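You operate a simulated robot arm through the tools that you are given. There is no shell and no other tool. Be economical: measure what you need, move in short steps, check, and stop when the job is done.

You are at the controls of a simulated two-armed robot. One attempt, no reset.

TASK
On the bare end of the long white table, fold the blue towel in half.

It is judged by the outcome, as a careful person would: the job done as asked, and still so three seconds after it is handed in. It fails if anything else is knocked over, pushed out of place, dropped, spilled or broken. Flat cloth is picked up by pressing the open fingertips on it (5 to 10 N) and closing them slowly along it; thin cloth reads only 2 to 8 mm in the jaws.

THE ROBOT
Two 7-joint arms with two-finger parallel grippers on one trunk, on a base that drives. Base frame: it is fixed to the floor where the robot stands at the start and does not move with it; the origin is under the middle of the robot, x ahead of it, y to its left, z up. Readings come in m, degrees, newtons and seconds.
The left shoulder is at the start at [0.07, 0.134, 1.051], the right one opposite. With the tool pointing down near the work surface each hand reaches from about 0.1 to 0.64 m from the robot's upright axis, wherever it stands, measured 20 degrees to its own side. Places, roughly: bare end of the long white table [0.6, 0.4, 0.7]. Payload 1.57 kg a hand.
The tool frame of a hand sits at the grasp point between the pads (the TCP): z along the fingers, y along the line on which they close. The tips reach 0.03 m beyond it. Largest opening 0.08 m; finger width 0.017, thickness 0.012; the body of the gripper, 0.04 by 0.082 m, starts 0.08 m behind the TCP.
Orientation is told as [roll, pitch, yaw] about the base's x, y, z axes, in that order, counted from this pose: with the fingers straight down and closing along the base's y, the tool's x points along the base's -x, its y along +y and its z along -z.

THE INTERFACE
- The arms move only by the tool send_rows. It takes "left_plan", "right_plan" or both (then of equal length, played together; a hand with none holds still); each is a list of rows, each an object of numbers (a shift or turn left out is 0, a gripper value left out holds the last): "dx", "dy", "dz": the shift along the tool's x, y, z in units of 500 mm (1.0 is 500 mm); "wx", "wy", "wz": the turn, a rotation vector about the tool's x, y, z in units of 180 degrees (1.0 is 180 degrees). In form: [{"dx": .., "dy": .., "dz": .., "wx": .., "wy": .., "wz": ..}, ...]. A call has 1 to 10 rows; each row is the pose to reach, as a shift and turn from the pose commanded when the call began, along the tool's axes at that moment. "left_jaw" and "right_jaw" are, for a hand that has rows, the gripper command, from -1 (shut) to 1 (fully open), values between in proportion, set as the call begins (left out, the last holds). A call with a number of a shift or a turn outside -1 to 1 is refused whole. Rows are played at 5 a second. More than 0.05 m and 8.6 degrees between two rows, or a gripper value outside its range, and nothing of the call is played. Where a pose cannot be reached the arm comes as near as it can. A force on the tool above 40 N (or 10 N above the force at the start of the call, whichever is more), or a blocked arm, ends the call early, and 0.2 s more pass. The fingers move at their own pace (about 0.153 m/s each) and stop on an object; they squeeze with about 43 N. The grip force told is the motor's: it shows also when the fingers shut on nothing. Time passes only in rows, and 0.2 s behind the last, so rows that repeat a pose let the fingers close. It gives the time, the measured TCP pose, the force on the tool (base axes), the opening and the grip force at its end, in the units of the frame above (readings bear some noise).
- Cameras (640 x 400 px; columns grow to the right, rows downward): "scene" is now at [0.1248, -0.0151, 1.2573]; the picture's right is [-0.19, -0.98, 0.00], its down [-0.76, 0.15, -0.63] and it looks along [0.62, -0.12, -0.78] (base axes); focal length 268 px, centre (320, 200). "left" rides on the left gripper at [0.072, 0.007, -0.122] in its tool frame; the picture's right is [-0.09, 1.00, 0.00], its down [-0.84, -0.08, -0.54] and it looks along [-0.54, -0.05, 0.84] (tool axes); focal length 238 px, centre (320, 200). "right" rides on the right gripper at [0.072, -0.007, -0.122] in its tool frame; the picture's right is [0.09, 1.00, 0.00], its down [-0.84, 0.08, -0.54] and it looks along [-0.54, 0.05, 0.84] (tool axes); focal length 238 px, centre (320, 200). There is no depth. A picture from a camera that has moved, and an enlarged one, comes with that camera's place and axes in the base frame and with its lens.
- get_image(camera): a new picture of that camera. It takes no simulated time.
- slide_trunk(by): slides the trunk up (or, below 0, down) by that many m; the arms and the scene camera ride with it, the base frame stays. It gives what a move gives, with no picture.
- base_move(legs): drives the robot by 1 to 6 legs, each [ahead, left, turn to the left] in m, m and degrees, along the robot's own axes; the way and the turn of a leg run together, so that a leg with both is an arc; at most 1.5 m and 180 degrees a leg. The arms and the cameras ride along, it lands a little off, and it stops where it bumps. It gives what a move gives.
- pan_tilt(pan, tilt): turns the head with the scene camera to pan (to the left, within 86 degrees either way) and tilt (down, from -29 to 69), counted from straight ahead of the robot. It gives what a move gives.
- zoom(camera, box): a new picture of the part [left, top, right, bottom] of that camera's present view, enlarged. It takes no simulated time.
- hand_in(): hands the job in; it is judged then, once.

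Go step by step. Nothing tells you exact positions but the pictures and the camera data: compare them with the known pose of the tool, close in by small moves and look again before you grip or let go. The budget is 120 turns and 92 pictures, counting those below and the enlarged ones. Unless the task says otherwise, let go and move clear before handing in, and close with one line.

The tools are called after ">>>" as a command line: name --argument value ..., lists and objects as JSON in quotes. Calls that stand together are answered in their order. send_rows: Moves the arms, as the interface text tells. Its arguments: {"type":"object","properties":{"left_plan":{"type":"array"},"left_jaw":{"type":"number"},"right_plan":{"type":"array"},"right_jaw":{"type":"number"}},"required":[]} The other tools are called the same way: slide_trunk (by) slides the trunk up or down; base_move (legs) drives the base; pan_tilt (pan, tilt) turns the head that bears the scene camera; get_image (camera) takes a picture; zoom (camera, box) takes an enlarged picture of a part of a camera's view; hand_in () hands the job in.

At the start:

```text
t: 0.0
left_position: [0.5093, 0.1766, 0.9425]
left_ee_rot: [0.1, 0.2, 0.0]
left_wrist_force: [0.4, 0.7, 0.4]
left_finger_gap: 0.0803
left_grasp_force: 0.1
right_position: [0.4123, -0.1802, 0.9877]
right_ee_rot: [0.0, -0.1, 0.0]
right_wrist_force: [0.8, -0.7, 0.3]
right_finger_gap: 0.0799
right_grasp_force: 0.1
trunk travel left (down, up): [-0.625, 0.315]
robot x, y, heading: [0.0028, 0.0004, 0.1]
head pan, tilt: [-10.9, 50.9]
```

scene: 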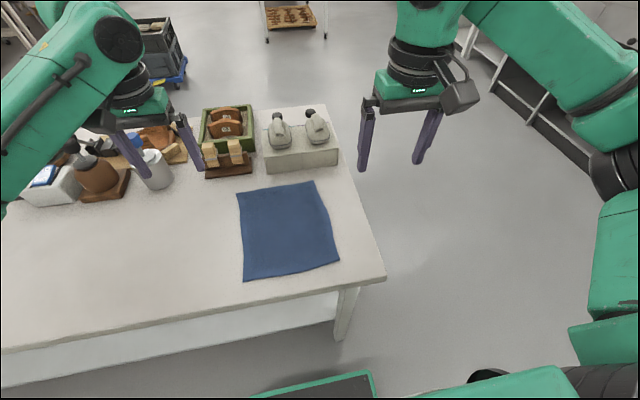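
right: 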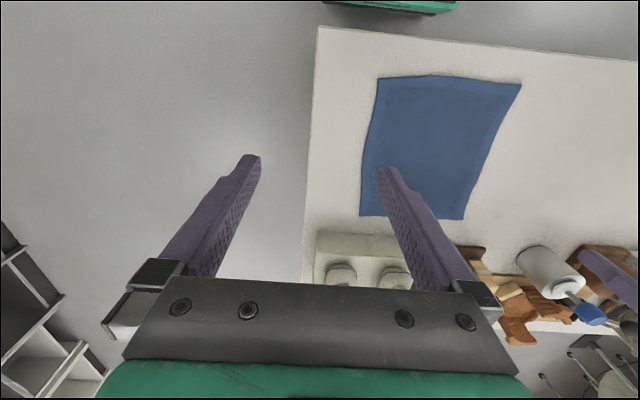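
left: 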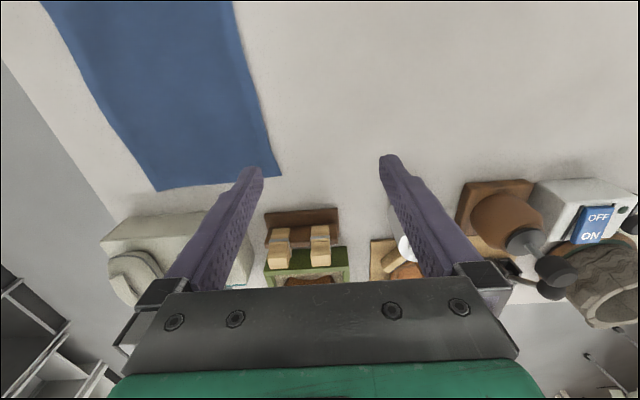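

The towel lies flat at about x 0.385–0.648, y −0.11–0.12, with a grey block starting about 5 cm behind it. I plan to pinch the two near corners and fold them onto the far edge. First I'll look straight down to see how much room there is to drive forward.

>>> pan_tilt --pan 0 --tilt 60

>>> get_image --camera "scene"

```text
t: 0.7
left_position: [0.5103, 0.1762, 0.9429]
left_ee_rot: [0.1, 0.1, 0.0]
left_wrist_force: [0.0, -0.6, -1.0]
left_finger_gap: 0.08
left_grasp_force: 0.1
right_position: [0.4102, -0.1821, 0.9879]
right_ee_rot: [-0.1, 0.0, 0.0]
right_wrist_force: [-0.3, -0.2, -0.5]
right_finger_gap: 0.0802
right_grasp_force: 0.1
trunk travel left (down, up): [-0.625, 0.315]
robot x, y, heading: [-0.001, -0.0007, -0.0]
head pan, tilt: [0.0, 60.0]
```

```text
88 pictures are left
camera scene: at [0.1166, -0.0008, 1.2459], right [0.0, -1.0, 0.0], down [-0.87, 0.0, -0.5], along [0.5, 0.0, -0.87], focal length 268 px, centre (320, 200)
```

scene: 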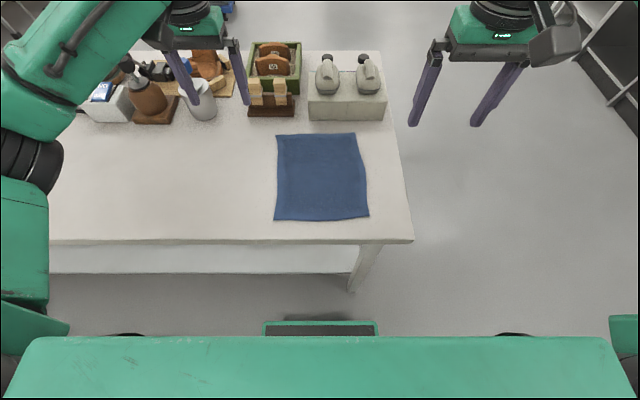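

There is about 10 cm between the robot's base and the table, so I'll drive 5 cm forward to bring the far edge within reach. After that I'll move the hands above the near corners.

>>> base_move --legs '[[0.05, 0, 0]]'

>>> get_image --camera "scene"

```text
t: 1.7
left_position: [0.5591, 0.1768, 0.942]
left_ee_rot: [0.0, 0.1, -0.1]
left_wrist_force: [-0.3, -0.4, -0.5]
left_finger_gap: 0.08
left_grasp_force: 0.0
right_position: [0.46, -0.1811, 0.9891]
right_ee_rot: [-0.1, -0.1, -0.1]
right_wrist_force: [0.5, -1.2, 0.7]
right_finger_gap: 0.08
right_grasp_force: 0.0
trunk travel left (down, up): [-0.625, 0.315]
robot x, y, heading: [0.0476, -0.0016, 0.1]
head pan, tilt: [0.0, 60.0]
```

```text
87 pictures are left
camera scene: at [0.1657, -0.0007, 1.246], right [0.0, -1.0, 0.0], down [-0.87, 0.0, -0.5], along [0.5, 0.0, -0.87], focal length 268 px, centre (320, 200)
```

scene: 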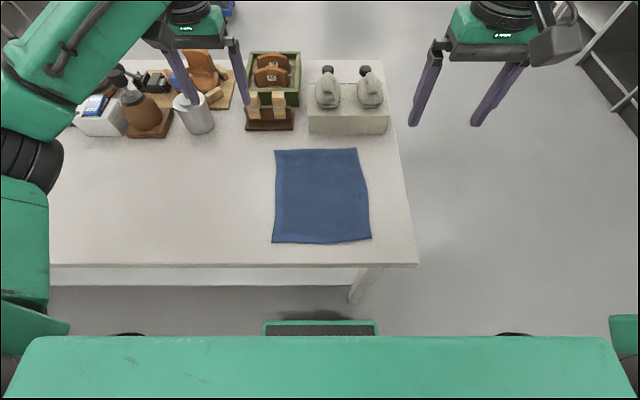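

The drive landed well, with the robot now at x 0.048. Next I'll bring both hands above the near corners (left at about [0.40, 0.075], right at about [0.412, −0.087]) at a safe height, with the jaws about 3 cm open.

>>> send_rows --left_plan '[{"dx": 0.053, "dy": -0.034, "dz": 0.047}, {"dx": 0.106, "dy": -0.068, "dz": 0.095}, {"dx": 0.159, "dy": -0.102, "dz": 0.142}, {"dx": 0.212, "dy": -0.136, "dz": 0.189}, {"dx": 0.265, "dy": -0.17, "dz": 0.237}, {"dx": 0.318, "dy": -0.204, "dz": 0.284}, {"dx": 0.318, "dy": -0.204, "dz": 0.284}]' --right_plan '[{"dx": 0.016, "dy": 0.031, "dz": 0.063}, {"dx": 0.032, "dy": 0.063, "dz": 0.126}, {"dx": 0.048, "dy": 0.094, "dz": 0.189}, {"dx": 0.064, "dy": 0.125, "dz": 0.252}, {"dx": 0.08, "dy": 0.157, "dz": 0.315}, {"dx": 0.096, "dy": 0.188, "dz": 0.378}, {"dx": 0.096, "dy": 0.188, "dz": 0.378}]' --left_jaw -0.25 --right_jaw -0.25

>>> get_image --camera "left"

>>> get_image --camera "right"

>>> get_image --camera "scene"

```text
t: 3.3
left_position: [0.3998, 0.0741, 0.8021]
left_ee_rot: [0.0, 0.0, 0.2]
left_wrist_force: [-0.5, -0.6, 0.2]
left_finger_gap: 0.03
left_grasp_force: 0.1
right_position: [0.4139, -0.0869, 0.7977]
right_ee_rot: [-0.1, -0.1, 0.0]
right_wrist_force: [0.6, -0.3, 0.1]
right_finger_gap: 0.0301
right_grasp_force: 0.0
trunk travel left (down, up): [-0.625, 0.315]
robot x, y, heading: [0.05, 0.0002, -0.1]
head pan, tilt: [0.0, 60.0]
```

```text
86 pictures are left
camera left: at [0.3276, 0.0818, 0.924], right [0.09, 1.0, 0.0], down [0.84, -0.08, 0.54], along [0.54, -0.05, -0.84], focal length 238 px, centre (320, 200)
```

left: 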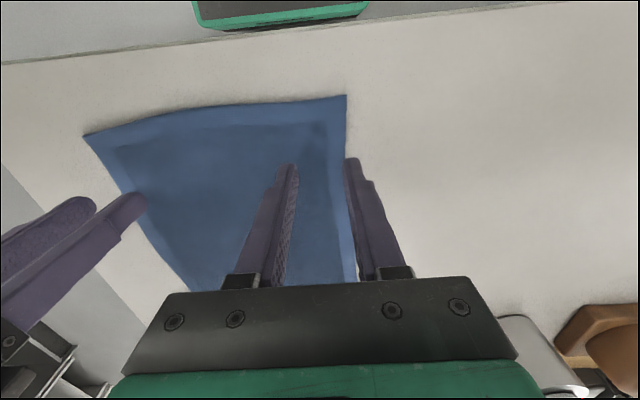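

```text
85 pictures are left
camera right: at [0.342, -0.0933, 0.92], right [-0.09, 1.0, 0.0], down [0.84, 0.08, 0.54], along [0.54, 0.05, -0.84], focal length 238 px, centre (320, 200)
```

right: 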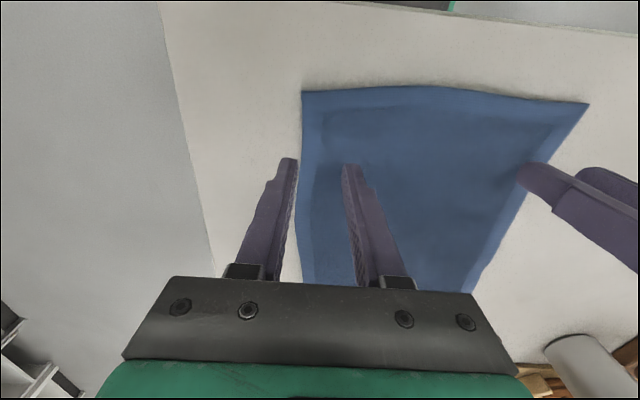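

```text
84 pictures are left
camera scene: at [0.167, -0.0008, 1.2459], right [0.0, -1.0, 0.0], down [-0.87, 0.0, -0.5], along [0.5, 0.0, -0.87], focal length 268 px, centre (320, 200)
```

scene: 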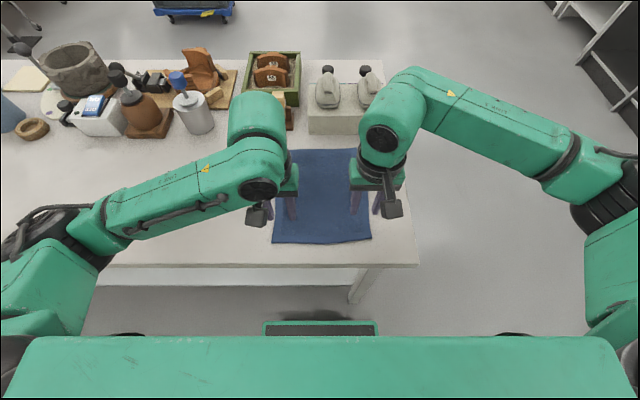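

Comparing the hand and scene views, the towel surface agrees best at z≈0.73, higher than the stated 0.69. That puts the near corners at about [0.361, 0.098] and [0.373, −0.104], so I'll shift toward them, come down 2 cm and re-check.

>>> send_rows --left_plan '[{"dx": 0.024, "dy": -0.006, "dz": 0.0}, {"dx": 0.048, "dy": -0.012, "dz": 0.02}, {"dx": 0.048, "dy": -0.012, "dz": 0.04}, {"dx": 0.048, "dy": -0.012, "dz": 0.04}]' --right_plan '[{"dx": 0.027, "dy": 0.011, "dz": 0.0}, {"dx": 0.054, "dy": 0.022, "dz": 0.02}, {"dx": 0.054, "dy": 0.022, "dz": 0.04}, {"dx": 0.054, "dy": 0.022, "dz": 0.04}]'

>>> get_image --camera "left"

>>> get_image --camera "right"

```text
t: 4.3
left_position: [0.3758, 0.0695, 0.7818]
left_ee_rot: [0.0, -0.1, 0.1]
left_wrist_force: [0.1, -0.4, -0.5]
left_finger_gap: 0.03
left_grasp_force: 0.0
right_position: [0.3853, -0.0772, 0.779]
right_ee_rot: [0.0, 0.0, -0.1]
right_wrist_force: [0.4, 0.4, -0.3]
right_finger_gap: 0.03
right_grasp_force: 0.1
trunk travel left (down, up): [-0.625, 0.315]
robot x, y, heading: [0.0504, 0.0027, -0.2]
head pan, tilt: [0.0, 60.0]
```

```text
83 pictures are left
camera left: at [0.3038, 0.0762, 0.9042], right [0.09, 1.0, 0.0], down [0.84, -0.08, 0.54], along [0.54, -0.05, -0.84], focal length 238 px, centre (320, 200)
```

left: 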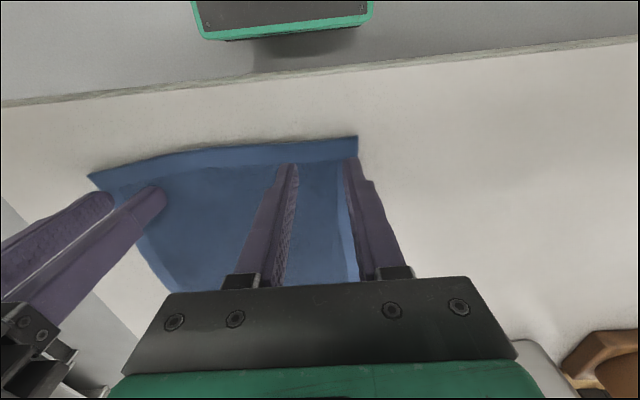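

```text
82 pictures are left
camera right: at [0.315, -0.082, 0.9001], right [-0.09, 1.0, 0.0], down [0.84, 0.08, 0.54], along [0.54, 0.05, -0.84], focal length 238 px, centre (320, 200)
```

right: 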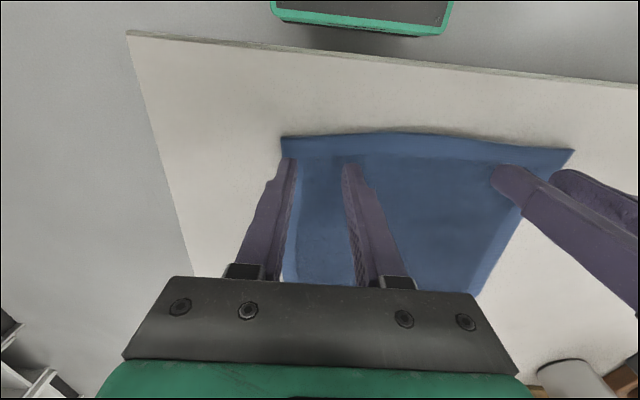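

Triangulating the corner from two left-hand views puts the cloth at z≈0.74, so the tips are about 1 cm above it. I'll move both hands 8 mm inward so both fingers land on cloth, then descend gently.

>>> send_rows --left_plan '[{"dy": -0.016}, {"dy": -0.016, "dz": 0.008}, {"dy": -0.016, "dz": 0.016}, {"dy": -0.016, "dz": 0.016}]' --right_plan '[{"dx": -0.01, "dy": 0.016}, {"dx": -0.01, "dy": 0.016, "dz": 0.006}, {"dx": -0.01, "dy": 0.016, "dz": 0.012}, {"dx": -0.01, "dy": 0.016, "dz": 0.012}]'

```text
t: 5.3
left_position: [0.3776, 0.0602, 0.7753]
left_ee_rot: [0.1, 0.0, 0.0]
left_wrist_force: [-0.5, 0.5, 2.6]
left_finger_gap: 0.0298
left_grasp_force: 0.1
right_position: [0.3922, -0.0676, 0.7739]
right_ee_rot: [0.0, -0.1, 0.0]
right_wrist_force: [1.5, -0.1, 5.8]
right_finger_gap: 0.0298
right_grasp_force: 0.0
trunk travel left (down, up): [-0.625, 0.315]
robot x, y, heading: [0.0485, -0.0032, 0.1]
head pan, tilt: [0.0, 60.0]
```

Both hands are touching the cloth, at 2.6 N left and 5.8 N right. I'll press the left a little more.

>>> send_rows --left_plan '[{"dz": 0.004}, {"dz": 0.004}]' --right_plan '[{"dz": 0.001}, {"dz": 0.001}]'

```text
t: 5.9
left_position: [0.3769, 0.0604, 0.7736]
left_ee_rot: [-0.1, -0.3, 0.1]
left_wrist_force: [0.9, 1.4, 15.2]
left_finger_gap: 0.0297
left_grasp_force: 0.2
right_position: [0.3913, -0.0683, 0.7731]
right_ee_rot: [0.0, -0.1, 0.0]
right_wrist_force: [1.9, -0.1, 6.2]
right_finger_gap: 0.0295
right_grasp_force: 0.0
trunk travel left (down, up): [-0.625, 0.315]
robot x, y, heading: [0.0496, 0.0036, 0.2]
head pan, tilt: [0.0, 60.0]
```

The left hand is now pressing too hard at 15 N, so I'll back it off slightly while starting to close both jaws in steps.

>>> send_rows --left_plan '[{"dz": -0.0025}, {"dz": -0.0025}]' --right_plan '[{"dz": 0.0005}, {"dz": 0.0005}]' --left_jaw -0.4 --right_jaw -0.4

```text
t: 6.5
left_position: [0.3761, 0.0609, 0.7733]
left_ee_rot: [0.0, 0.1, 0.0]
left_wrist_force: [1.9, -1.8, 10.0]
left_finger_gap: 0.0236
left_grasp_force: 0.1
right_position: [0.3906, -0.0681, 0.773]
right_ee_rot: [-0.1, 0.0, 0.0]
right_wrist_force: [-1.0, 2.1, 9.2]
right_finger_gap: 0.0233
right_grasp_force: 0.1
trunk travel left (down, up): [-0.625, 0.315]
robot x, y, heading: [0.0499, -0.0014, 0.1]
head pan, tilt: [0.0, 60.0]
```

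>>> send_rows --left_plan '[{"dz": -0.0005}, {"dz": -0.0005}]' --right_plan '[{"dz": 0}, {"dz": 0}]' --left_jaw -0.6 --right_jaw -0.6

>>> get_image --camera "left"

>>> get_image --camera "right"

```text
t: 7.1
left_position: [0.3751, 0.0599, 0.7725]
left_ee_rot: [-0.2, 0.0, 0.0]
left_wrist_force: [1.2, -2.5, 7.9]
left_finger_gap: 0.0166
left_grasp_force: 0.3
right_position: [0.3918, -0.0682, 0.7741]
right_ee_rot: [0.0, 0.0, -0.1]
right_wrist_force: [-0.3, 2.9, 8.9]
right_finger_gap: 0.0163
right_grasp_force: 0.4
trunk travel left (down, up): [-0.625, 0.315]
robot x, y, heading: [0.0478, -0.0038, -0.2]
head pan, tilt: [0.0, 60.0]
```

```text
81 pictures are left
camera left: at [0.3026, 0.0676, 0.8957], right [0.09, 1.0, 0.0], down [0.84, -0.08, 0.54], along [0.54, -0.05, -0.84], focal length 238 px, centre (320, 200)
```

left: 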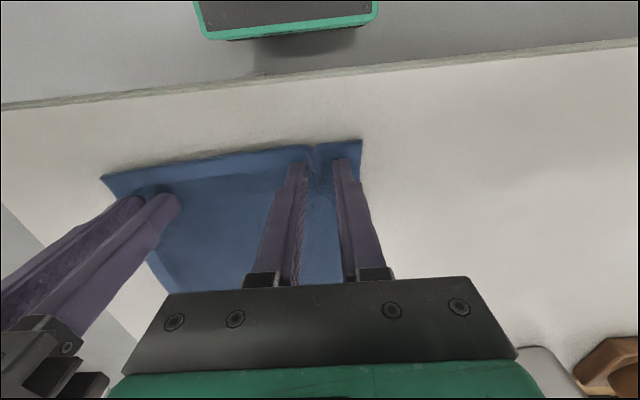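

```text
80 pictures are left
camera right: at [0.3186, -0.0741, 0.8944], right [-0.09, 1.0, 0.0], down [0.84, 0.08, 0.54], along [0.54, 0.05, -0.84], focal length 238 px, centre (320, 200)
```

right: 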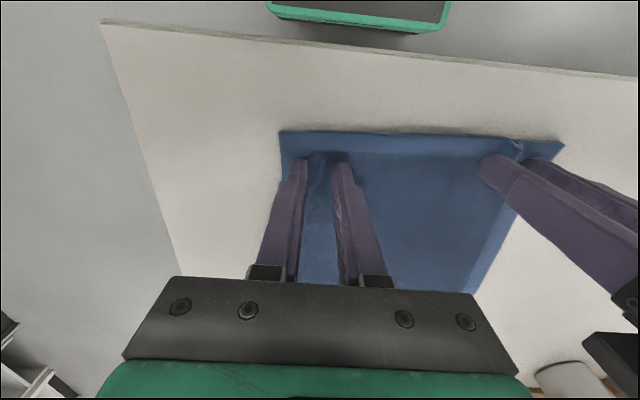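

The cloth is gathering into a ridge between the fingers of each hand, just as wanted. I'll keep closing.

>>> send_rows --left_plan '[{"dz": 0}, {"dz": 0}]' --right_plan '[{"dz": 0}, {"dz": 0}]' --left_jaw -0.8 --right_jaw -0.8

>>> send_rows --left_plan '[{"dz": 0}, {"dz": 0}, {"dz": 0}]' --right_plan '[{"dz": 0}, {"dz": 0}, {"dz": 0}]' --left_jaw -1 --right_jaw -1

>>> get_image --camera "left"

>>> get_image --camera "right"

```text
t: 7.7
left_position: [0.3753, 0.0617, 0.7739]
left_ee_rot: [0.0, -0.1, 0.0]
left_wrist_force: [0.4, -3.8, 6.3]
left_finger_gap: 0.009
left_grasp_force: 1.2
right_position: [0.3912, -0.0674, 0.7725]
right_ee_rot: [0.0, 0.0, 0.0]
right_wrist_force: [0.1, 2.8, 9.9]
right_finger_gap: 0.0066
right_grasp_force: 4.6
trunk travel left (down, up): [-0.625, 0.315]
robot x, y, heading: [0.0476, 0.0009, 0.3]
head pan, tilt: [0.0, 60.0]
```

```text
t: 8.5
left_position: [0.3749, 0.0603, 0.7736]
left_ee_rot: [-0.2, -0.1, 0.1]
left_wrist_force: [0.7, -5.6, 8.5]
left_finger_gap: 0.0026
left_grasp_force: 23.9
right_position: [0.3912, -0.0676, 0.7743]
right_ee_rot: [0.0, -0.1, 0.0]
right_wrist_force: [-1.2, 7.3, 9.2]
right_finger_gap: 0.0039
right_grasp_force: 24.5
trunk travel left (down, up): [-0.625, 0.315]
robot x, y, heading: [0.0494, 0.0006, -0.3]
head pan, tilt: [0.0, 60.0]
```

```text
79 pictures are left
camera left: at [0.3026, 0.0677, 0.8958], right [0.09, 1.0, 0.0], down [0.84, -0.08, 0.54], along [0.54, -0.05, -0.84], focal length 238 px, centre (320, 200)
```

left: 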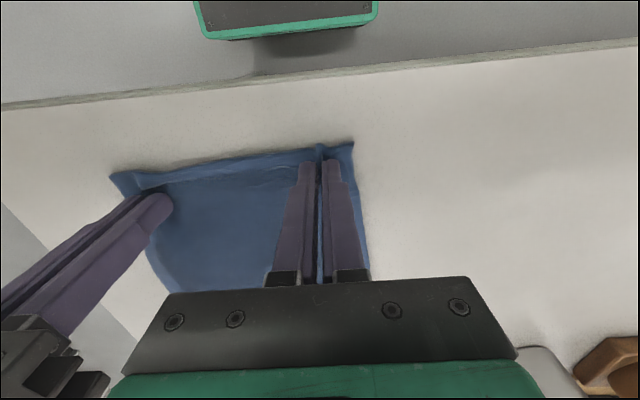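

```text
78 pictures are left
camera right: at [0.3185, -0.0738, 0.8944], right [-0.09, 1.0, 0.0], down [0.84, 0.08, 0.54], along [0.54, 0.05, -0.84], focal length 238 px, centre (320, 200)
```

right: 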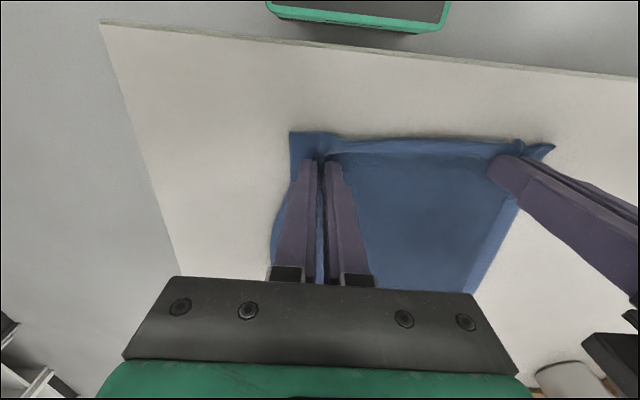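

Both hands hold the cloth, at 2.6 mm and 3.9 mm. I'll lift the near edge along an arc around the fold line (x≈0.48) up to its top, then look.

>>> send_rows --left_plan '[{"dx": -0.007, "dy": 0.002, "dz": -0.052}, {"dx": -0.027, "dy": 0.004, "dz": -0.1}, {"dx": -0.059, "dy": 0.006, "dz": -0.142}, {"dx": -0.101, "dy": 0.008, "dz": -0.174}, {"dx": -0.15, "dy": 0.01, "dz": -0.194}, {"dx": -0.202, "dy": 0.012, "dz": -0.2}, {"dx": -0.202, "dy": 0.012, "dz": -0.2}]' --right_plan '[{"dx": -0.0065, "dy": 0.002, "dz": -0.05}, {"dx": -0.0256, "dy": 0.004, "dz": -0.095}, {"dx": -0.056, "dy": 0.006, "dz": -0.135}, {"dx": -0.0955, "dy": 0.008, "dz": -0.165}, {"dx": -0.1415, "dy": 0.01, "dz": -0.184}, {"dx": -0.191, "dy": 0.012, "dz": -0.19}, {"dx": -0.191, "dy": 0.012, "dz": -0.19}]'

>>> get_image --camera "left"

>>> get_image --camera "right"

>>> get_image --camera "scene"

```text
t: 10.1
left_position: [0.4775, 0.0662, 0.8749]
left_ee_rot: [-0.2, 0.0, 0.1]
left_wrist_force: [0.6, -6.2, -0.9]
left_finger_gap: 0.002
left_grasp_force: 23.9
right_position: [0.4861, -0.0628, 0.8672]
right_ee_rot: [0.1, 0.0, 0.1]
right_wrist_force: [-0.5, 7.0, -0.1]
right_finger_gap: 0.0038
right_grasp_force: 24.3
trunk travel left (down, up): [-0.625, 0.315]
robot x, y, heading: [0.0489, -0.0018, -0.0]
head pan, tilt: [0.0, 60.0]
```

```text
77 pictures are left
camera left: at [0.4045, 0.0741, 0.9962], right [0.09, 1.0, 0.0], down [0.84, -0.08, 0.54], along [0.54, -0.05, -0.84], focal length 238 px, centre (320, 200)
```

left: 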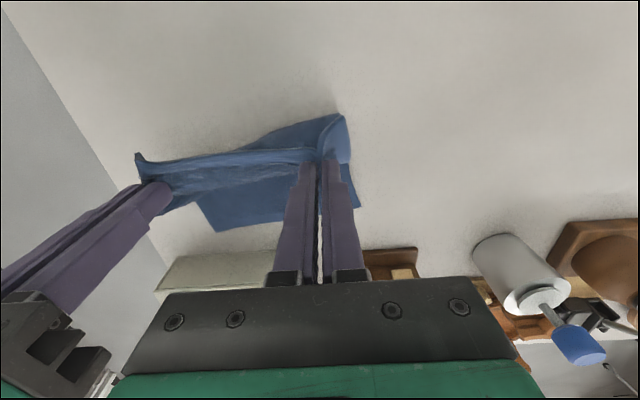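

```text
76 pictures are left
camera right: at [0.4144, -0.0686, 0.9884], right [-0.09, 1.0, 0.0], down [0.84, 0.08, 0.54], along [0.54, 0.05, -0.84], focal length 238 px, centre (320, 200)
```

right: 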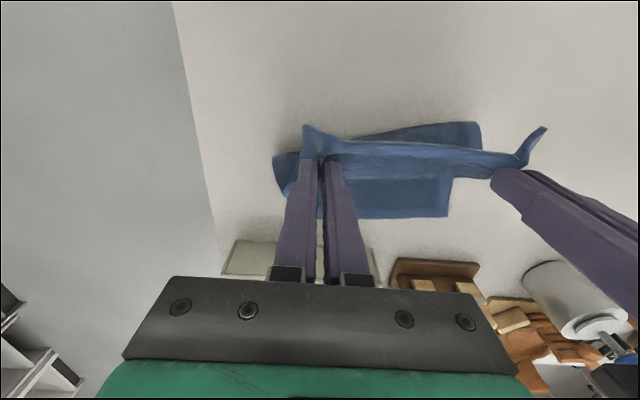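

```text
75 pictures are left
camera scene: at [0.1661, -0.0007, 1.246], right [0.0, -1.0, 0.0], down [-0.87, 0.0, -0.5], along [0.5, 0.0, -0.87], focal length 268 px, centre (320, 200)
```

scene: 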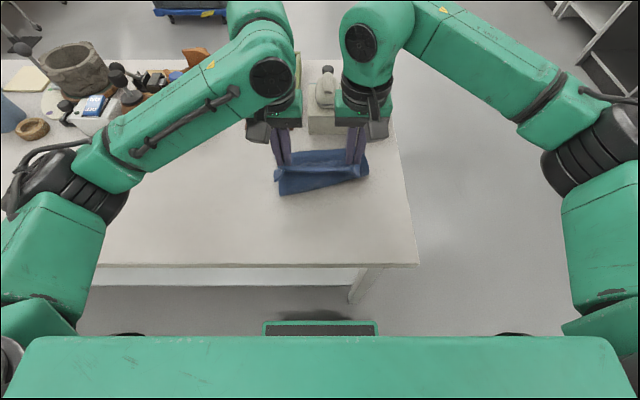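

Both corners are held and the bottom layer has stayed roughly in place. I'll carry on down the arc to the far edge, tilting the fingers back 25° so the edge tends to fall outward when released.

>>> send_rows --left_plan '[{"dx": -0.055, "dy": 0.002, "dz": 0.006, "wy": 0.023}, {"dx": -0.1055, "dy": 0.004, "dz": 0.025, "wy": 0.046}, {"dx": -0.149, "dy": 0.006, "dz": 0.0545, "wy": 0.07}, {"dx": -0.183, "dy": 0.008, "dz": 0.093, "wy": 0.093}, {"dx": -0.204, "dy": 0.01, "dz": 0.12, "wy": 0.116}, {"dx": -0.211, "dy": 0.012, "dz": 0.14, "wy": 0.139}, {"dx": -0.211, "dy": 0.012, "dz": 0.14, "wy": 0.139}]' --right_plan '[{"dx": -0.058, "dy": 0.002, "dz": 0.006, "wy": 0.023}, {"dx": -0.112, "dy": 0.004, "dz": 0.023, "wy": 0.046}, {"dx": -0.158, "dy": 0.006, "dz": 0.05, "wy": 0.07}, {"dx": -0.194, "dy": 0.008, "dz": 0.085, "wy": 0.093}, {"dx": -0.216, "dy": 0.01, "dz": 0.11, "wy": 0.116}, {"dx": -0.224, "dy": 0.012, "dz": 0.125, "wy": 0.139}, {"dx": -0.224, "dy": 0.012, "dz": 0.125, "wy": 0.139}]'

>>> get_image --camera "left"

>>> get_image --camera "right"

>>> get_image --camera "scene"

```text
t: 11.7
left_position: [0.5641, 0.0723, 0.8089]
left_ee_rot: [-0.1, 25.1, -0.1]
left_wrist_force: [-0.5, -14.2, 0.0]
left_finger_gap: 0.0026
left_grasp_force: 23.5
left hand out of reach, approached as far as the arm can: row 6, 7
right_position: [0.5512, -0.067, 0.8071]
right_ee_rot: [0.1, 25.2, 0.2]
right_wrist_force: [1.0, 13.7, 0.8]
right_finger_gap: 0.0035
right_grasp_force: 24.7
right hand out of reach, approached as far as the arm can: row 4, 5, 6, 7
trunk travel left (down, up): [-0.625, 0.315]
robot x, y, heading: [0.0481, -0.0025, -0.1]
head pan, tilt: [0.0, 60.0]
```

```text
74 pictures are left
camera left: at [0.5489, 0.0798, 0.9491], right [0.08, 1.0, -0.04], down [0.99, -0.08, 0.14], along [0.13, -0.05, -0.99], focal length 238 px, centre (320, 200)
```

left: 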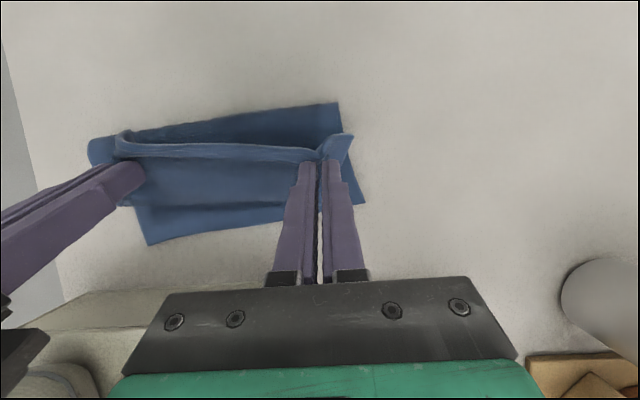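

```text
73 pictures are left
camera right: at [0.5391, -0.0738, 0.9481], right [-0.08, 1.0, 0.04], down [0.99, 0.08, 0.14], along [0.13, 0.05, -0.99], focal length 238 px, centre (320, 200)
```

right: 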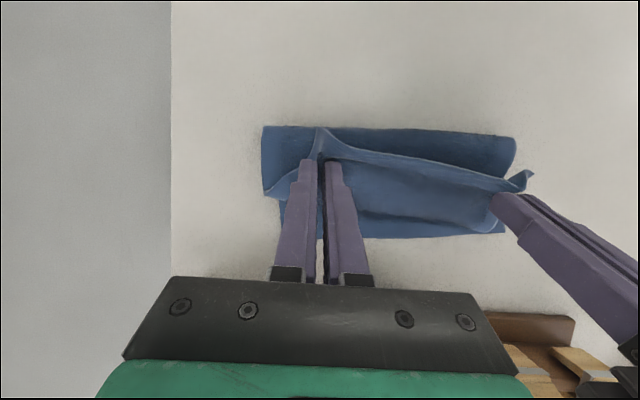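

```text
72 pictures are left
camera scene: at [0.1672, -0.0011, 1.2459], right [0.0, -1.0, 0.0], down [-0.87, 0.0, -0.5], along [0.5, 0.0, -0.87], focal length 268 px, centre (320, 200)
```

scene: 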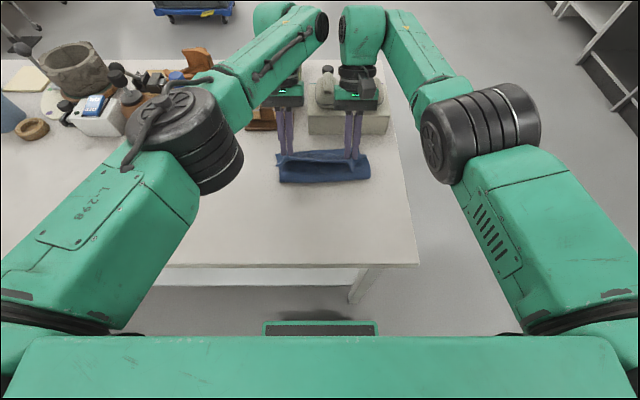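

The tilt took both arms out of reach, and the cloth is taut sideways at about 14 N. I'll take 15° of the tilt back out without shifting the hands and read where they end up.

>>> send_rows --left_plan '[{"wy": -0.028}, {"wy": -0.056}, {"wy": -0.083}, {"wy": -0.083}]' --right_plan '[{"wy": -0.028}, {"wy": -0.056}, {"wy": -0.083}, {"wy": -0.083}]'

```text
t: 12.7
left_position: [0.5985, 0.0657, 0.8405]
left_ee_rot: [-3.5, 15.8, 0.5]
left_wrist_force: [-6.5, -18.7, -5.9]
left_finger_gap: 0.0025
left_grasp_force: 24.2
left hand out of reach, approached as far as the arm can: row 1, 2, 3, 4
right_position: [0.5539, -0.0677, 0.8075]
right_ee_rot: [0.2, 10.0, 0.1]
right_wrist_force: [6.3, 18.9, 4.9]
right_finger_gap: 0.0038
right_grasp_force: 24.5
right hand out of reach, approached as far as the arm can: row 1
trunk travel left (down, up): [-0.625, 0.315]
robot x, y, heading: [0.0511, 0.0037, -0.1]
head pan, tilt: [0.0, 60.0]
```

The left hand drifted up and forward, and tension is up to about 19 N. I'll bring it back down in small steps and ease both hands inward.

>>> send_rows --left_plan '[{"dx": 0.009, "dy": -0.007, "dz": 0.023, "wy": -0.017, "wx": -0.006}, {"dx": 0.018, "dy": -0.014, "dz": 0.046, "wy": -0.034, "wx": -0.012}, {"dx": 0.026, "dy": -0.02, "dz": 0.06, "wy": -0.05, "wx": -0.019}, {"dx": 0.026, "dy": -0.02, "dz": 0.06, "wy": -0.05, "wx": -0.019}]' --right_plan '[{"dy": 0.004}, {"dy": 0.008}, {"dy": 0.012}, {"dy": 0.012}]'

>>> get_image --camera "right"

>>> get_image --camera "left"

```text
t: 13.7
left_position: [0.5794, 0.0547, 0.8171]
left_ee_rot: [0.4, 6.6, 1.0]
left_wrist_force: [0.9, -0.2, -0.2]
left_finger_gap: 0.002
left_grasp_force: 23.6
right_position: [0.5533, -0.061, 0.8084]
right_ee_rot: [0.0, 10.0, -0.1]
right_wrist_force: [0.4, 0.4, 0.3]
right_finger_gap: 0.0034
right_grasp_force: 24.8
trunk travel left (down, up): [-0.625, 0.315]
robot x, y, heading: [0.0508, 0.0004, 0.0]
head pan, tilt: [0.0, 60.0]
```

```text
71 pictures are left
camera right: at [0.5042, -0.0676, 0.9396], right [-0.09, 1.0, 0.01], down [0.92, 0.08, 0.39], along [0.38, 0.05, -0.92], focal length 238 px, centre (320, 200)
```

right: 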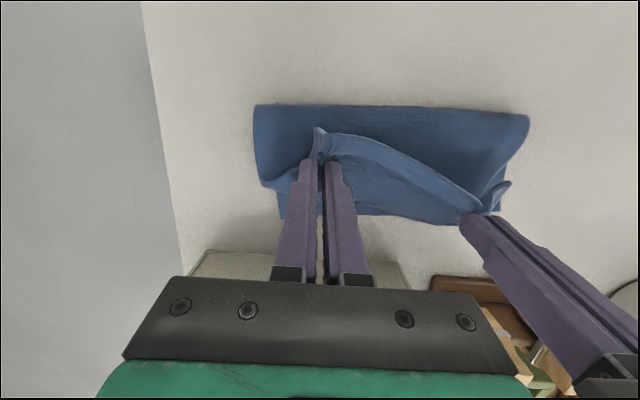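

```text
70 pictures are left
camera left: at [0.5203, 0.0612, 0.9462], right [0.07, 1.0, 0.0], down [0.89, -0.07, 0.44], along [0.44, -0.04, -0.9], focal length 238 px, centre (320, 200)
```

left: 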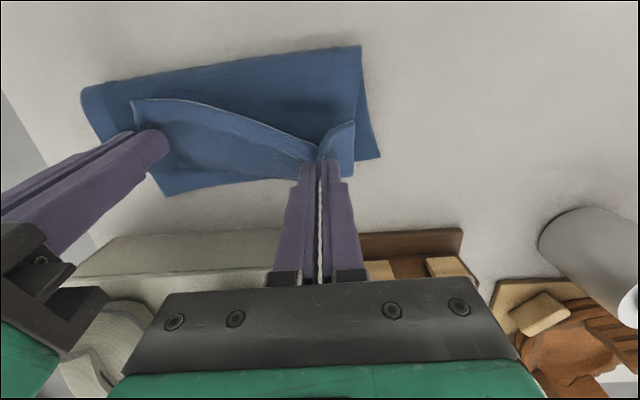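

Tension is gone and both corners are still held, with the bottom layer's far edge running from about [0.582, 0.108] to [0.605, −0.089]. Now I'll bring both pinches just short of that edge and down close to the table.

>>> send_rows --left_plan '[{"dx": 0.0, "dy": 0.004, "dz": 0.01}, {"dx": 0.001, "dy": 0.01, "dz": 0.025}, {"dx": 0.002, "dy": 0.016, "dz": 0.04}, {"dx": 0.002, "dy": 0.02, "dz": 0.055}, {"dx": 0.002, "dy": 0.024, "dz": 0.069}, {"dx": 0.002, "dy": 0.024, "dz": 0.069}]' --right_plan '[{"dx": -0.02, "dy": 0.001, "dz": 0.004, "wy": -0.006}, {"dx": -0.04, "dy": 0.002, "dz": 0.008, "wy": -0.012}, {"dx": -0.06, "dy": 0.004, "dz": 0.015, "wy": -0.018}, {"dx": -0.08, "dy": 0.006, "dz": 0.025, "wy": -0.028}, {"dx": -0.08, "dy": 0.006, "dz": 0.037, "wy": -0.028}, {"dx": -0.08, "dy": 0.006, "dz": 0.037, "wy": -0.028}]'

>>> get_image --camera "right"

>>> get_image --camera "left"

```text
t: 15.1
left_position: [0.5718, 0.066, 0.783]
left_ee_rot: [0.3, 6.7, 0.9]
left_wrist_force: [1.1, -1.7, 1.9]
left_finger_gap: 0.002
left_grasp_force: 23.4
right_position: [0.5887, -0.0588, 0.7827]
right_ee_rot: [-0.1, 5.0, 0.0]
right_wrist_force: [0.6, 1.4, 2.1]
right_finger_gap: 0.0031
right_grasp_force: 24.4
trunk travel left (down, up): [-0.625, 0.315]
robot x, y, heading: [0.0496, 0.0019, -0.0]
head pan, tilt: [0.0, 60.0]
```

```text
69 pictures are left
camera right: at [0.5283, -0.0649, 0.9104], right [-0.09, 1.0, 0.01], down [0.88, 0.08, 0.47], along [0.46, 0.05, -0.88], focal length 238 px, centre (320, 200)
```

right: 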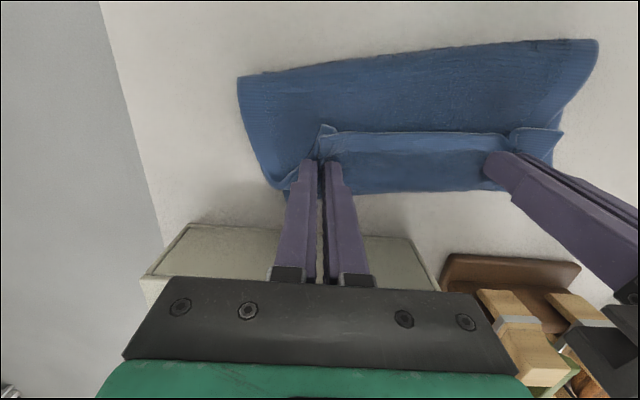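

```text
68 pictures are left
camera left: at [0.5145, 0.0726, 0.9126], right [0.08, 1.0, -0.01], down [0.89, -0.07, 0.44], along [0.44, -0.04, -0.9], focal length 238 px, centre (320, 200)
```

left: 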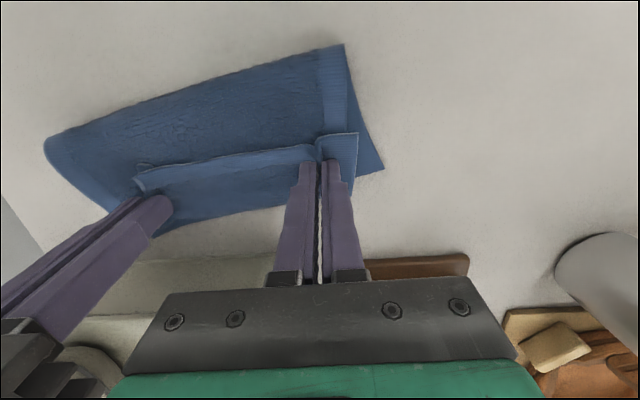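

The folded layer lies over the far edge with its hem standing up and leaning back toward the robot. I'll open the jaws a little in place and see how the hem settles.

>>> send_rows --left_plan '[{"dz": 0}, {"dz": 0}, {"dz": -0.02}, {"dz": -0.06}, {"dz": -0.1}]' --right_plan '[{"dz": 0}, {"dz": 0}, {"dz": -0.02}, {"dz": -0.06}, {"dz": -0.1}]' --left_jaw -0.6 --right_jaw -0.6

>>> get_image --camera "right"

>>> get_image --camera "left"

```text
t: 16.3
left_position: [0.5785, 0.0675, 0.8314]
left_ee_rot: [0.3, 6.6, 0.9]
left_wrist_force: [0.4, 0.5, 0.6]
left_finger_gap: 0.0159
left_grasp_force: 0.1
right_position: [0.5939, -0.0585, 0.8325]
right_ee_rot: [0.0, 4.9, 0.0]
right_wrist_force: [0.0, 1.2, 0.0]
right_finger_gap: 0.0161
right_grasp_force: 0.1
trunk travel left (down, up): [-0.625, 0.315]
robot x, y, heading: [0.05, 0.0012, -0.1]
head pan, tilt: [0.0, 60.0]
```

```text
67 pictures are left
camera right: at [0.5327, -0.0646, 0.96], right [-0.09, 1.0, 0.01], down [0.88, 0.08, 0.47], along [0.46, 0.05, -0.88], focal length 238 px, centre (320, 200)
```

right: 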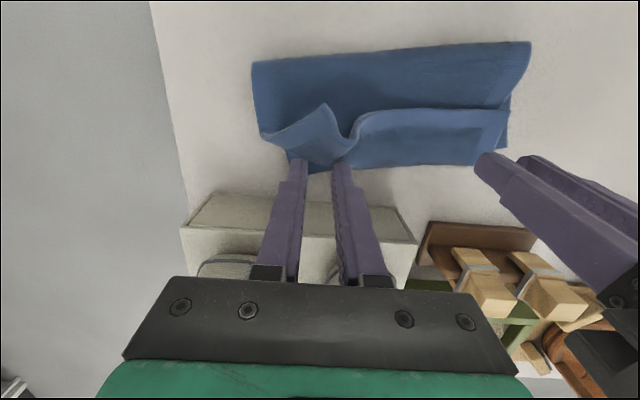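

```text
66 pictures are left
camera left: at [0.5197, 0.0727, 0.9627], right [0.08, 1.0, -0.01], down [0.9, -0.07, 0.44], along [0.44, -0.04, -0.9], focal length 238 px, centre (320, 200)
```

left: 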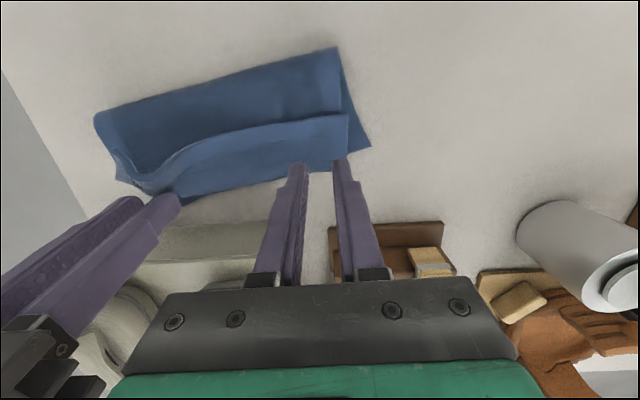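

Both hands have let go. The top layer's edge is turned back a few centimetres, so I'll pull the hands up and away and look before flipping it forward.

>>> send_rows --left_plan '[{"dx": 0.08, "dy": 0.05, "dz": -0.06, "wy": -0.018}, {"dx": 0.16, "dy": 0.11, "dz": -0.12, "wy": -0.037}, {"dx": 0.2, "dy": 0.2, "dz": -0.14, "wy": -0.037}, {"dx": 0.2, "dy": 0.25, "dz": -0.14, "wy": -0.037}]' --right_plan '[{"dx": 0.08, "dy": -0.05, "dz": -0.06, "wy": -0.014}, {"dx": 0.16, "dy": -0.11, "dz": -0.12, "wy": -0.027}, {"dx": 0.2, "dy": -0.2, "dz": -0.14, "wy": -0.027}, {"dx": 0.2, "dy": -0.25, "dz": -0.14, "wy": -0.027}]'

>>> zoom --camera "scene" --box '[220, 80, 420, 220]'

>>> get_image --camera "right"

```text
refused: row 1 steps farther than a row can; nothing moved
```

```text
2.86 times, centred on (320, 150) of scene
camera zoom: at [0.1665, -0.0006, 1.2458], right [0.0, -1.0, 0.0], down [-0.87, 0.0, -0.5], along [0.5, 0.0, -0.87], focal length 765 px, centre (320, 343)
```

zoom: 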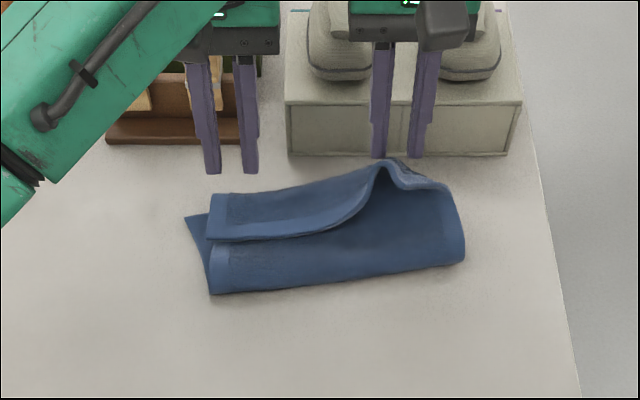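

```text
64 pictures are left
camera right: at [0.5327, -0.0646, 0.96], right [-0.09, 1.0, 0.01], down [0.88, 0.08, 0.47], along [0.46, 0.05, -0.88], focal length 238 px, centre (320, 200)
```

right: 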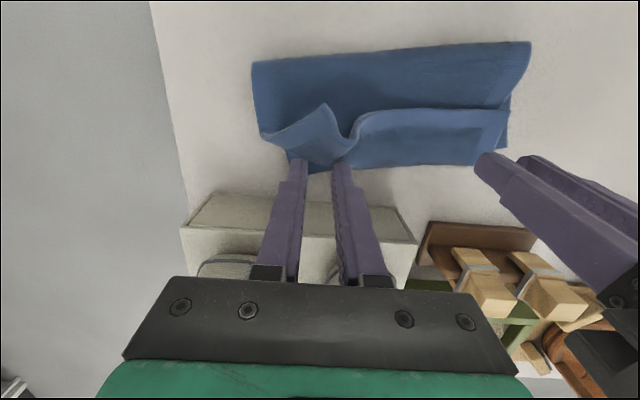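

The scene zoom shows the fold line was dragged too far forward: it runs from about x 0.50 at left to 0.53 at right, and the top layer is about 5 cm too long and turned back. I'll back the hands off for a clearer view, then regrip the top edge and lay it again on a fold line near x 0.47.

>>> send_rows --left_plan '[{"dx": 0.05, "dy": 0.03, "dz": -0.04, "wy": -0.009}, {"dx": 0.1, "dy": 0.06, "dz": -0.08, "wy": -0.018}, {"dx": 0.15, "dy": 0.09, "dz": -0.12, "wy": -0.028}, {"dx": 0.2, "dy": 0.12, "dz": -0.14, "wy": -0.037}, {"dx": 0.25, "dy": 0.15, "dz": -0.14, "wy": -0.037}, {"dx": 0.28, "dy": 0.2, "dz": -0.14, "wy": -0.037}]' --right_plan '[{"dx": 0.05, "dy": -0.03, "dz": -0.04, "wy": -0.007}, {"dx": 0.1, "dy": -0.04, "dz": -0.08, "wy": -0.014}, {"dx": 0.15, "dy": -0.04, "dz": -0.12, "wy": -0.021}, {"dx": 0.2, "dy": -0.04, "dz": -0.14, "wy": -0.027}, {"dx": 0.25, "dy": -0.04, "dz": -0.14, "wy": -0.027}, {"dx": 0.28, "dy": -0.04, "dz": -0.14, "wy": -0.027}]'

>>> get_image --camera "right"

>>> zoom --camera "scene" --box '[240, 100, 400, 200]'

```text
t: 17.7
left_position: [0.4444, 0.1664, 0.9179]
left_ee_rot: [0.4, -0.2, 0.9]
left_wrist_force: [-0.1, 0.2, 0.4]
left_finger_gap: 0.016
left_grasp_force: 0.2
right_position: [0.4604, -0.0773, 0.914]
right_ee_rot: [0.0, 0.0, -0.1]
right_wrist_force: [-0.1, 1.1, 0.0]
right_finger_gap: 0.0159
right_grasp_force: 0.1
trunk travel left (down, up): [-0.625, 0.315]
robot x, y, heading: [0.0496, 0.003, -0.1]
head pan, tilt: [0.0, 60.0]
```

```text
63 pictures are left
camera right: at [0.3879, -0.0836, 1.0365], right [-0.09, 1.0, 0.0], down [0.84, 0.08, 0.54], along [0.54, 0.05, -0.84], focal length 238 px, centre (320, 200)
```

right: 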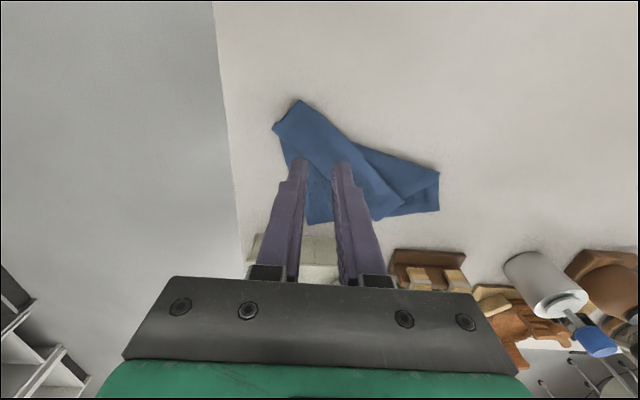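

```text
4.00 times, centred on (320, 150) of scene
camera zoom: at [0.1657, 0.0004, 1.246], right [0.0, -1.0, 0.0], down [-0.87, 0.0, -0.5], along [0.5, 0.0, -0.87], focal length 1072 px, centre (320, 400)
```

zoom: 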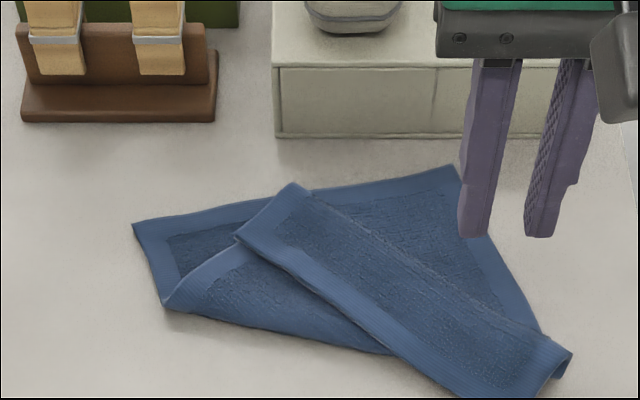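

The right finger seems to have caught the cloth and dragged the right side of the top layer back. I need a wider view of the result.

>>> zoom --camera "scene" --box '[240, 120, 400, 240]'

>>> get_image --camera "left"

```text
3.33 times, centred on (320, 180) of scene
camera zoom: at [0.1657, 0.0004, 1.246], right [0.0, -1.0, 0.0], down [-0.87, 0.0, -0.5], along [0.5, 0.0, -0.87], focal length 893 px, centre (320, 267)
```

zoom: 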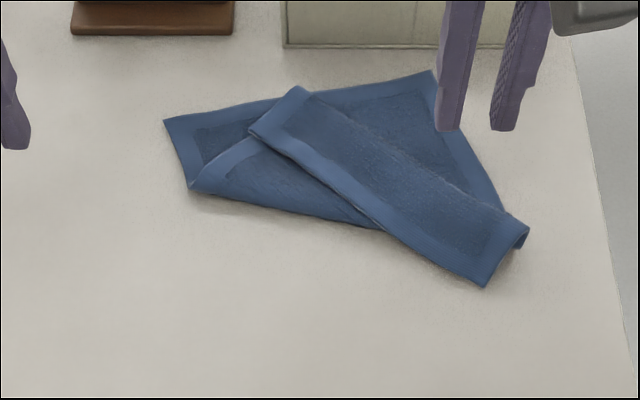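

```text
60 pictures are left
camera left: at [0.3714, 0.1713, 1.0413], right [0.08, 1.0, 0.0], down [0.84, -0.07, 0.54], along [0.54, -0.04, -0.84], focal length 238 px, centre (320, 200)
```

left: 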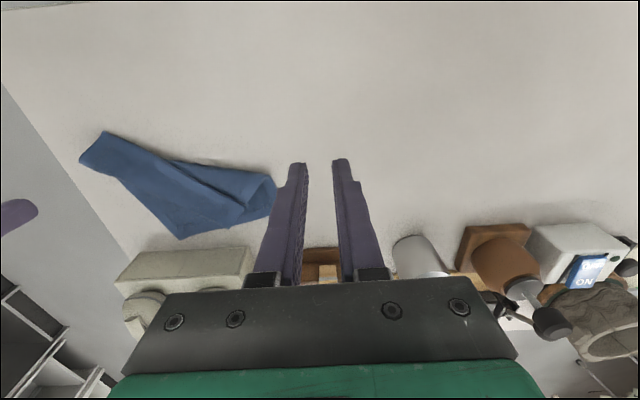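

The near hem is now folded back in a Z, with its left corner at about [0.563, 0.049] and its right corner at about [0.438, −0.104]. I'll regrip the left corner with the jaws turned along the hem, pull it back to the start, and then refold with better geometry.

>>> send_rows --left_plan '[{"dx": -0.037, "dy": -0.048, "dz": 0.03, "wz": 0.036}, {"dx": -0.075, "dy": -0.096, "dz": 0.07, "wz": 0.072}, {"dx": -0.112, "dy": -0.144, "dz": 0.11, "wz": 0.108}, {"dx": -0.149, "dy": -0.192, "dz": 0.15, "wz": 0.145}, {"dx": -0.187, "dy": -0.24, "dz": 0.19, "wz": 0.181}, {"dx": -0.224, "dy": -0.289, "dz": 0.226, "wz": 0.217}, {"dx": -0.224, "dy": -0.289, "dz": 0.226, "wz": 0.217}]' --right_plan '[{"dy": -0.05}, {"dy": -0.1}, {"dy": -0.15}, {"dy": -0.15}, {"dy": -0.15}, {"dy": -0.15}, {"dy": -0.15}]' --left_jaw -0.3 --right_jaw 0

>>> get_image --camera "left"

>>> zoom --camera "scene" --box '[240, 120, 400, 240]'

```text
t: 19.3
left_position: [0.5621, 0.0223, 0.8045]
left_ee_rot: [0.1, 0.0, -38.4]
left_wrist_force: [0.3, -0.9, -1.2]
left_finger_gap: 0.0282
left_grasp_force: 0.1
right_position: [0.4607, -0.1541, 0.9145]
right_ee_rot: [0.2, 0.2, 0.0]
right_wrist_force: [-0.1, 0.0, 0.8]
right_finger_gap: 0.04
right_grasp_force: 0.0
trunk travel left (down, up): [-0.625, 0.315]
robot x, y, heading: [0.0486, 0.004, 0.2]
head pan, tilt: [0.0, 60.0]
```

```text
59 pictures are left
camera left: at [0.5079, 0.0721, 0.9271], right [0.69, 0.72, 0.0], down [0.61, -0.58, 0.54], along [0.39, -0.37, -0.84], focal length 238 px, centre (320, 200)
```

left: 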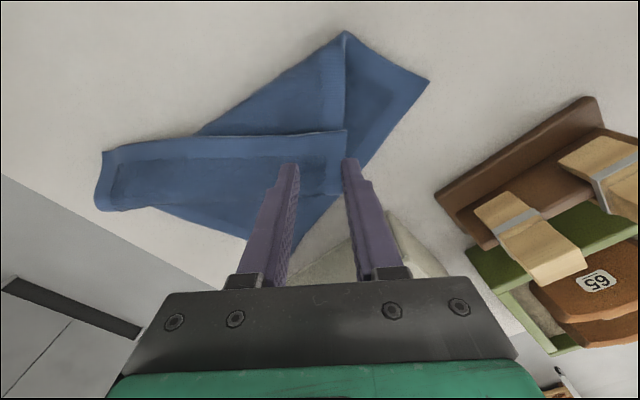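

```text
3.33 times, centred on (320, 180) of scene
camera zoom: at [0.1664, 0.0001, 1.2459], right [0.0, -1.0, 0.0], down [-0.87, 0.0, -0.5], along [0.5, 0.0, -0.87], focal length 893 px, centre (320, 267)
```

zoom: 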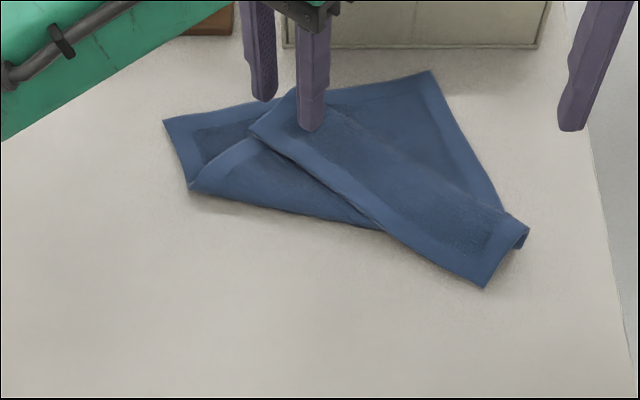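

The left hand lines up with the hem, and the corner is 2 cm out along each tool axis. I'll shift in slightly and lower to contact.

>>> send_rows --left_plan '[{"dx": 0.016, "dy": -0.016, "dz": 0.0}, {"dx": 0.016, "dy": -0.016, "dz": 0.02}, {"dx": 0.016, "dy": -0.016, "dz": 0.04}, {"dx": 0.016, "dy": -0.016, "dz": 0.048}, {"dx": 0.016, "dy": -0.016, "dz": 0.048}]'

```text
t: 20.5
left_position: [0.5501, 0.0208, 0.7801]
left_ee_rot: [0.3, 0.2, -38.1]
left_wrist_force: [1.1, 0.0, 2.9]
left_finger_gap: 0.0282
left_grasp_force: 0.0
right_position: [0.4622, -0.1537, 0.9138]
right_ee_rot: [0.0, 0.2, -0.1]
right_wrist_force: [0.5, 0.4, -0.7]
right_finger_gap: 0.0399
right_grasp_force: 0.3
trunk travel left (down, up): [-0.625, 0.315]
robot x, y, heading: [0.051, 0.0014, -0.4]
head pan, tilt: [0.0, 60.0]
```

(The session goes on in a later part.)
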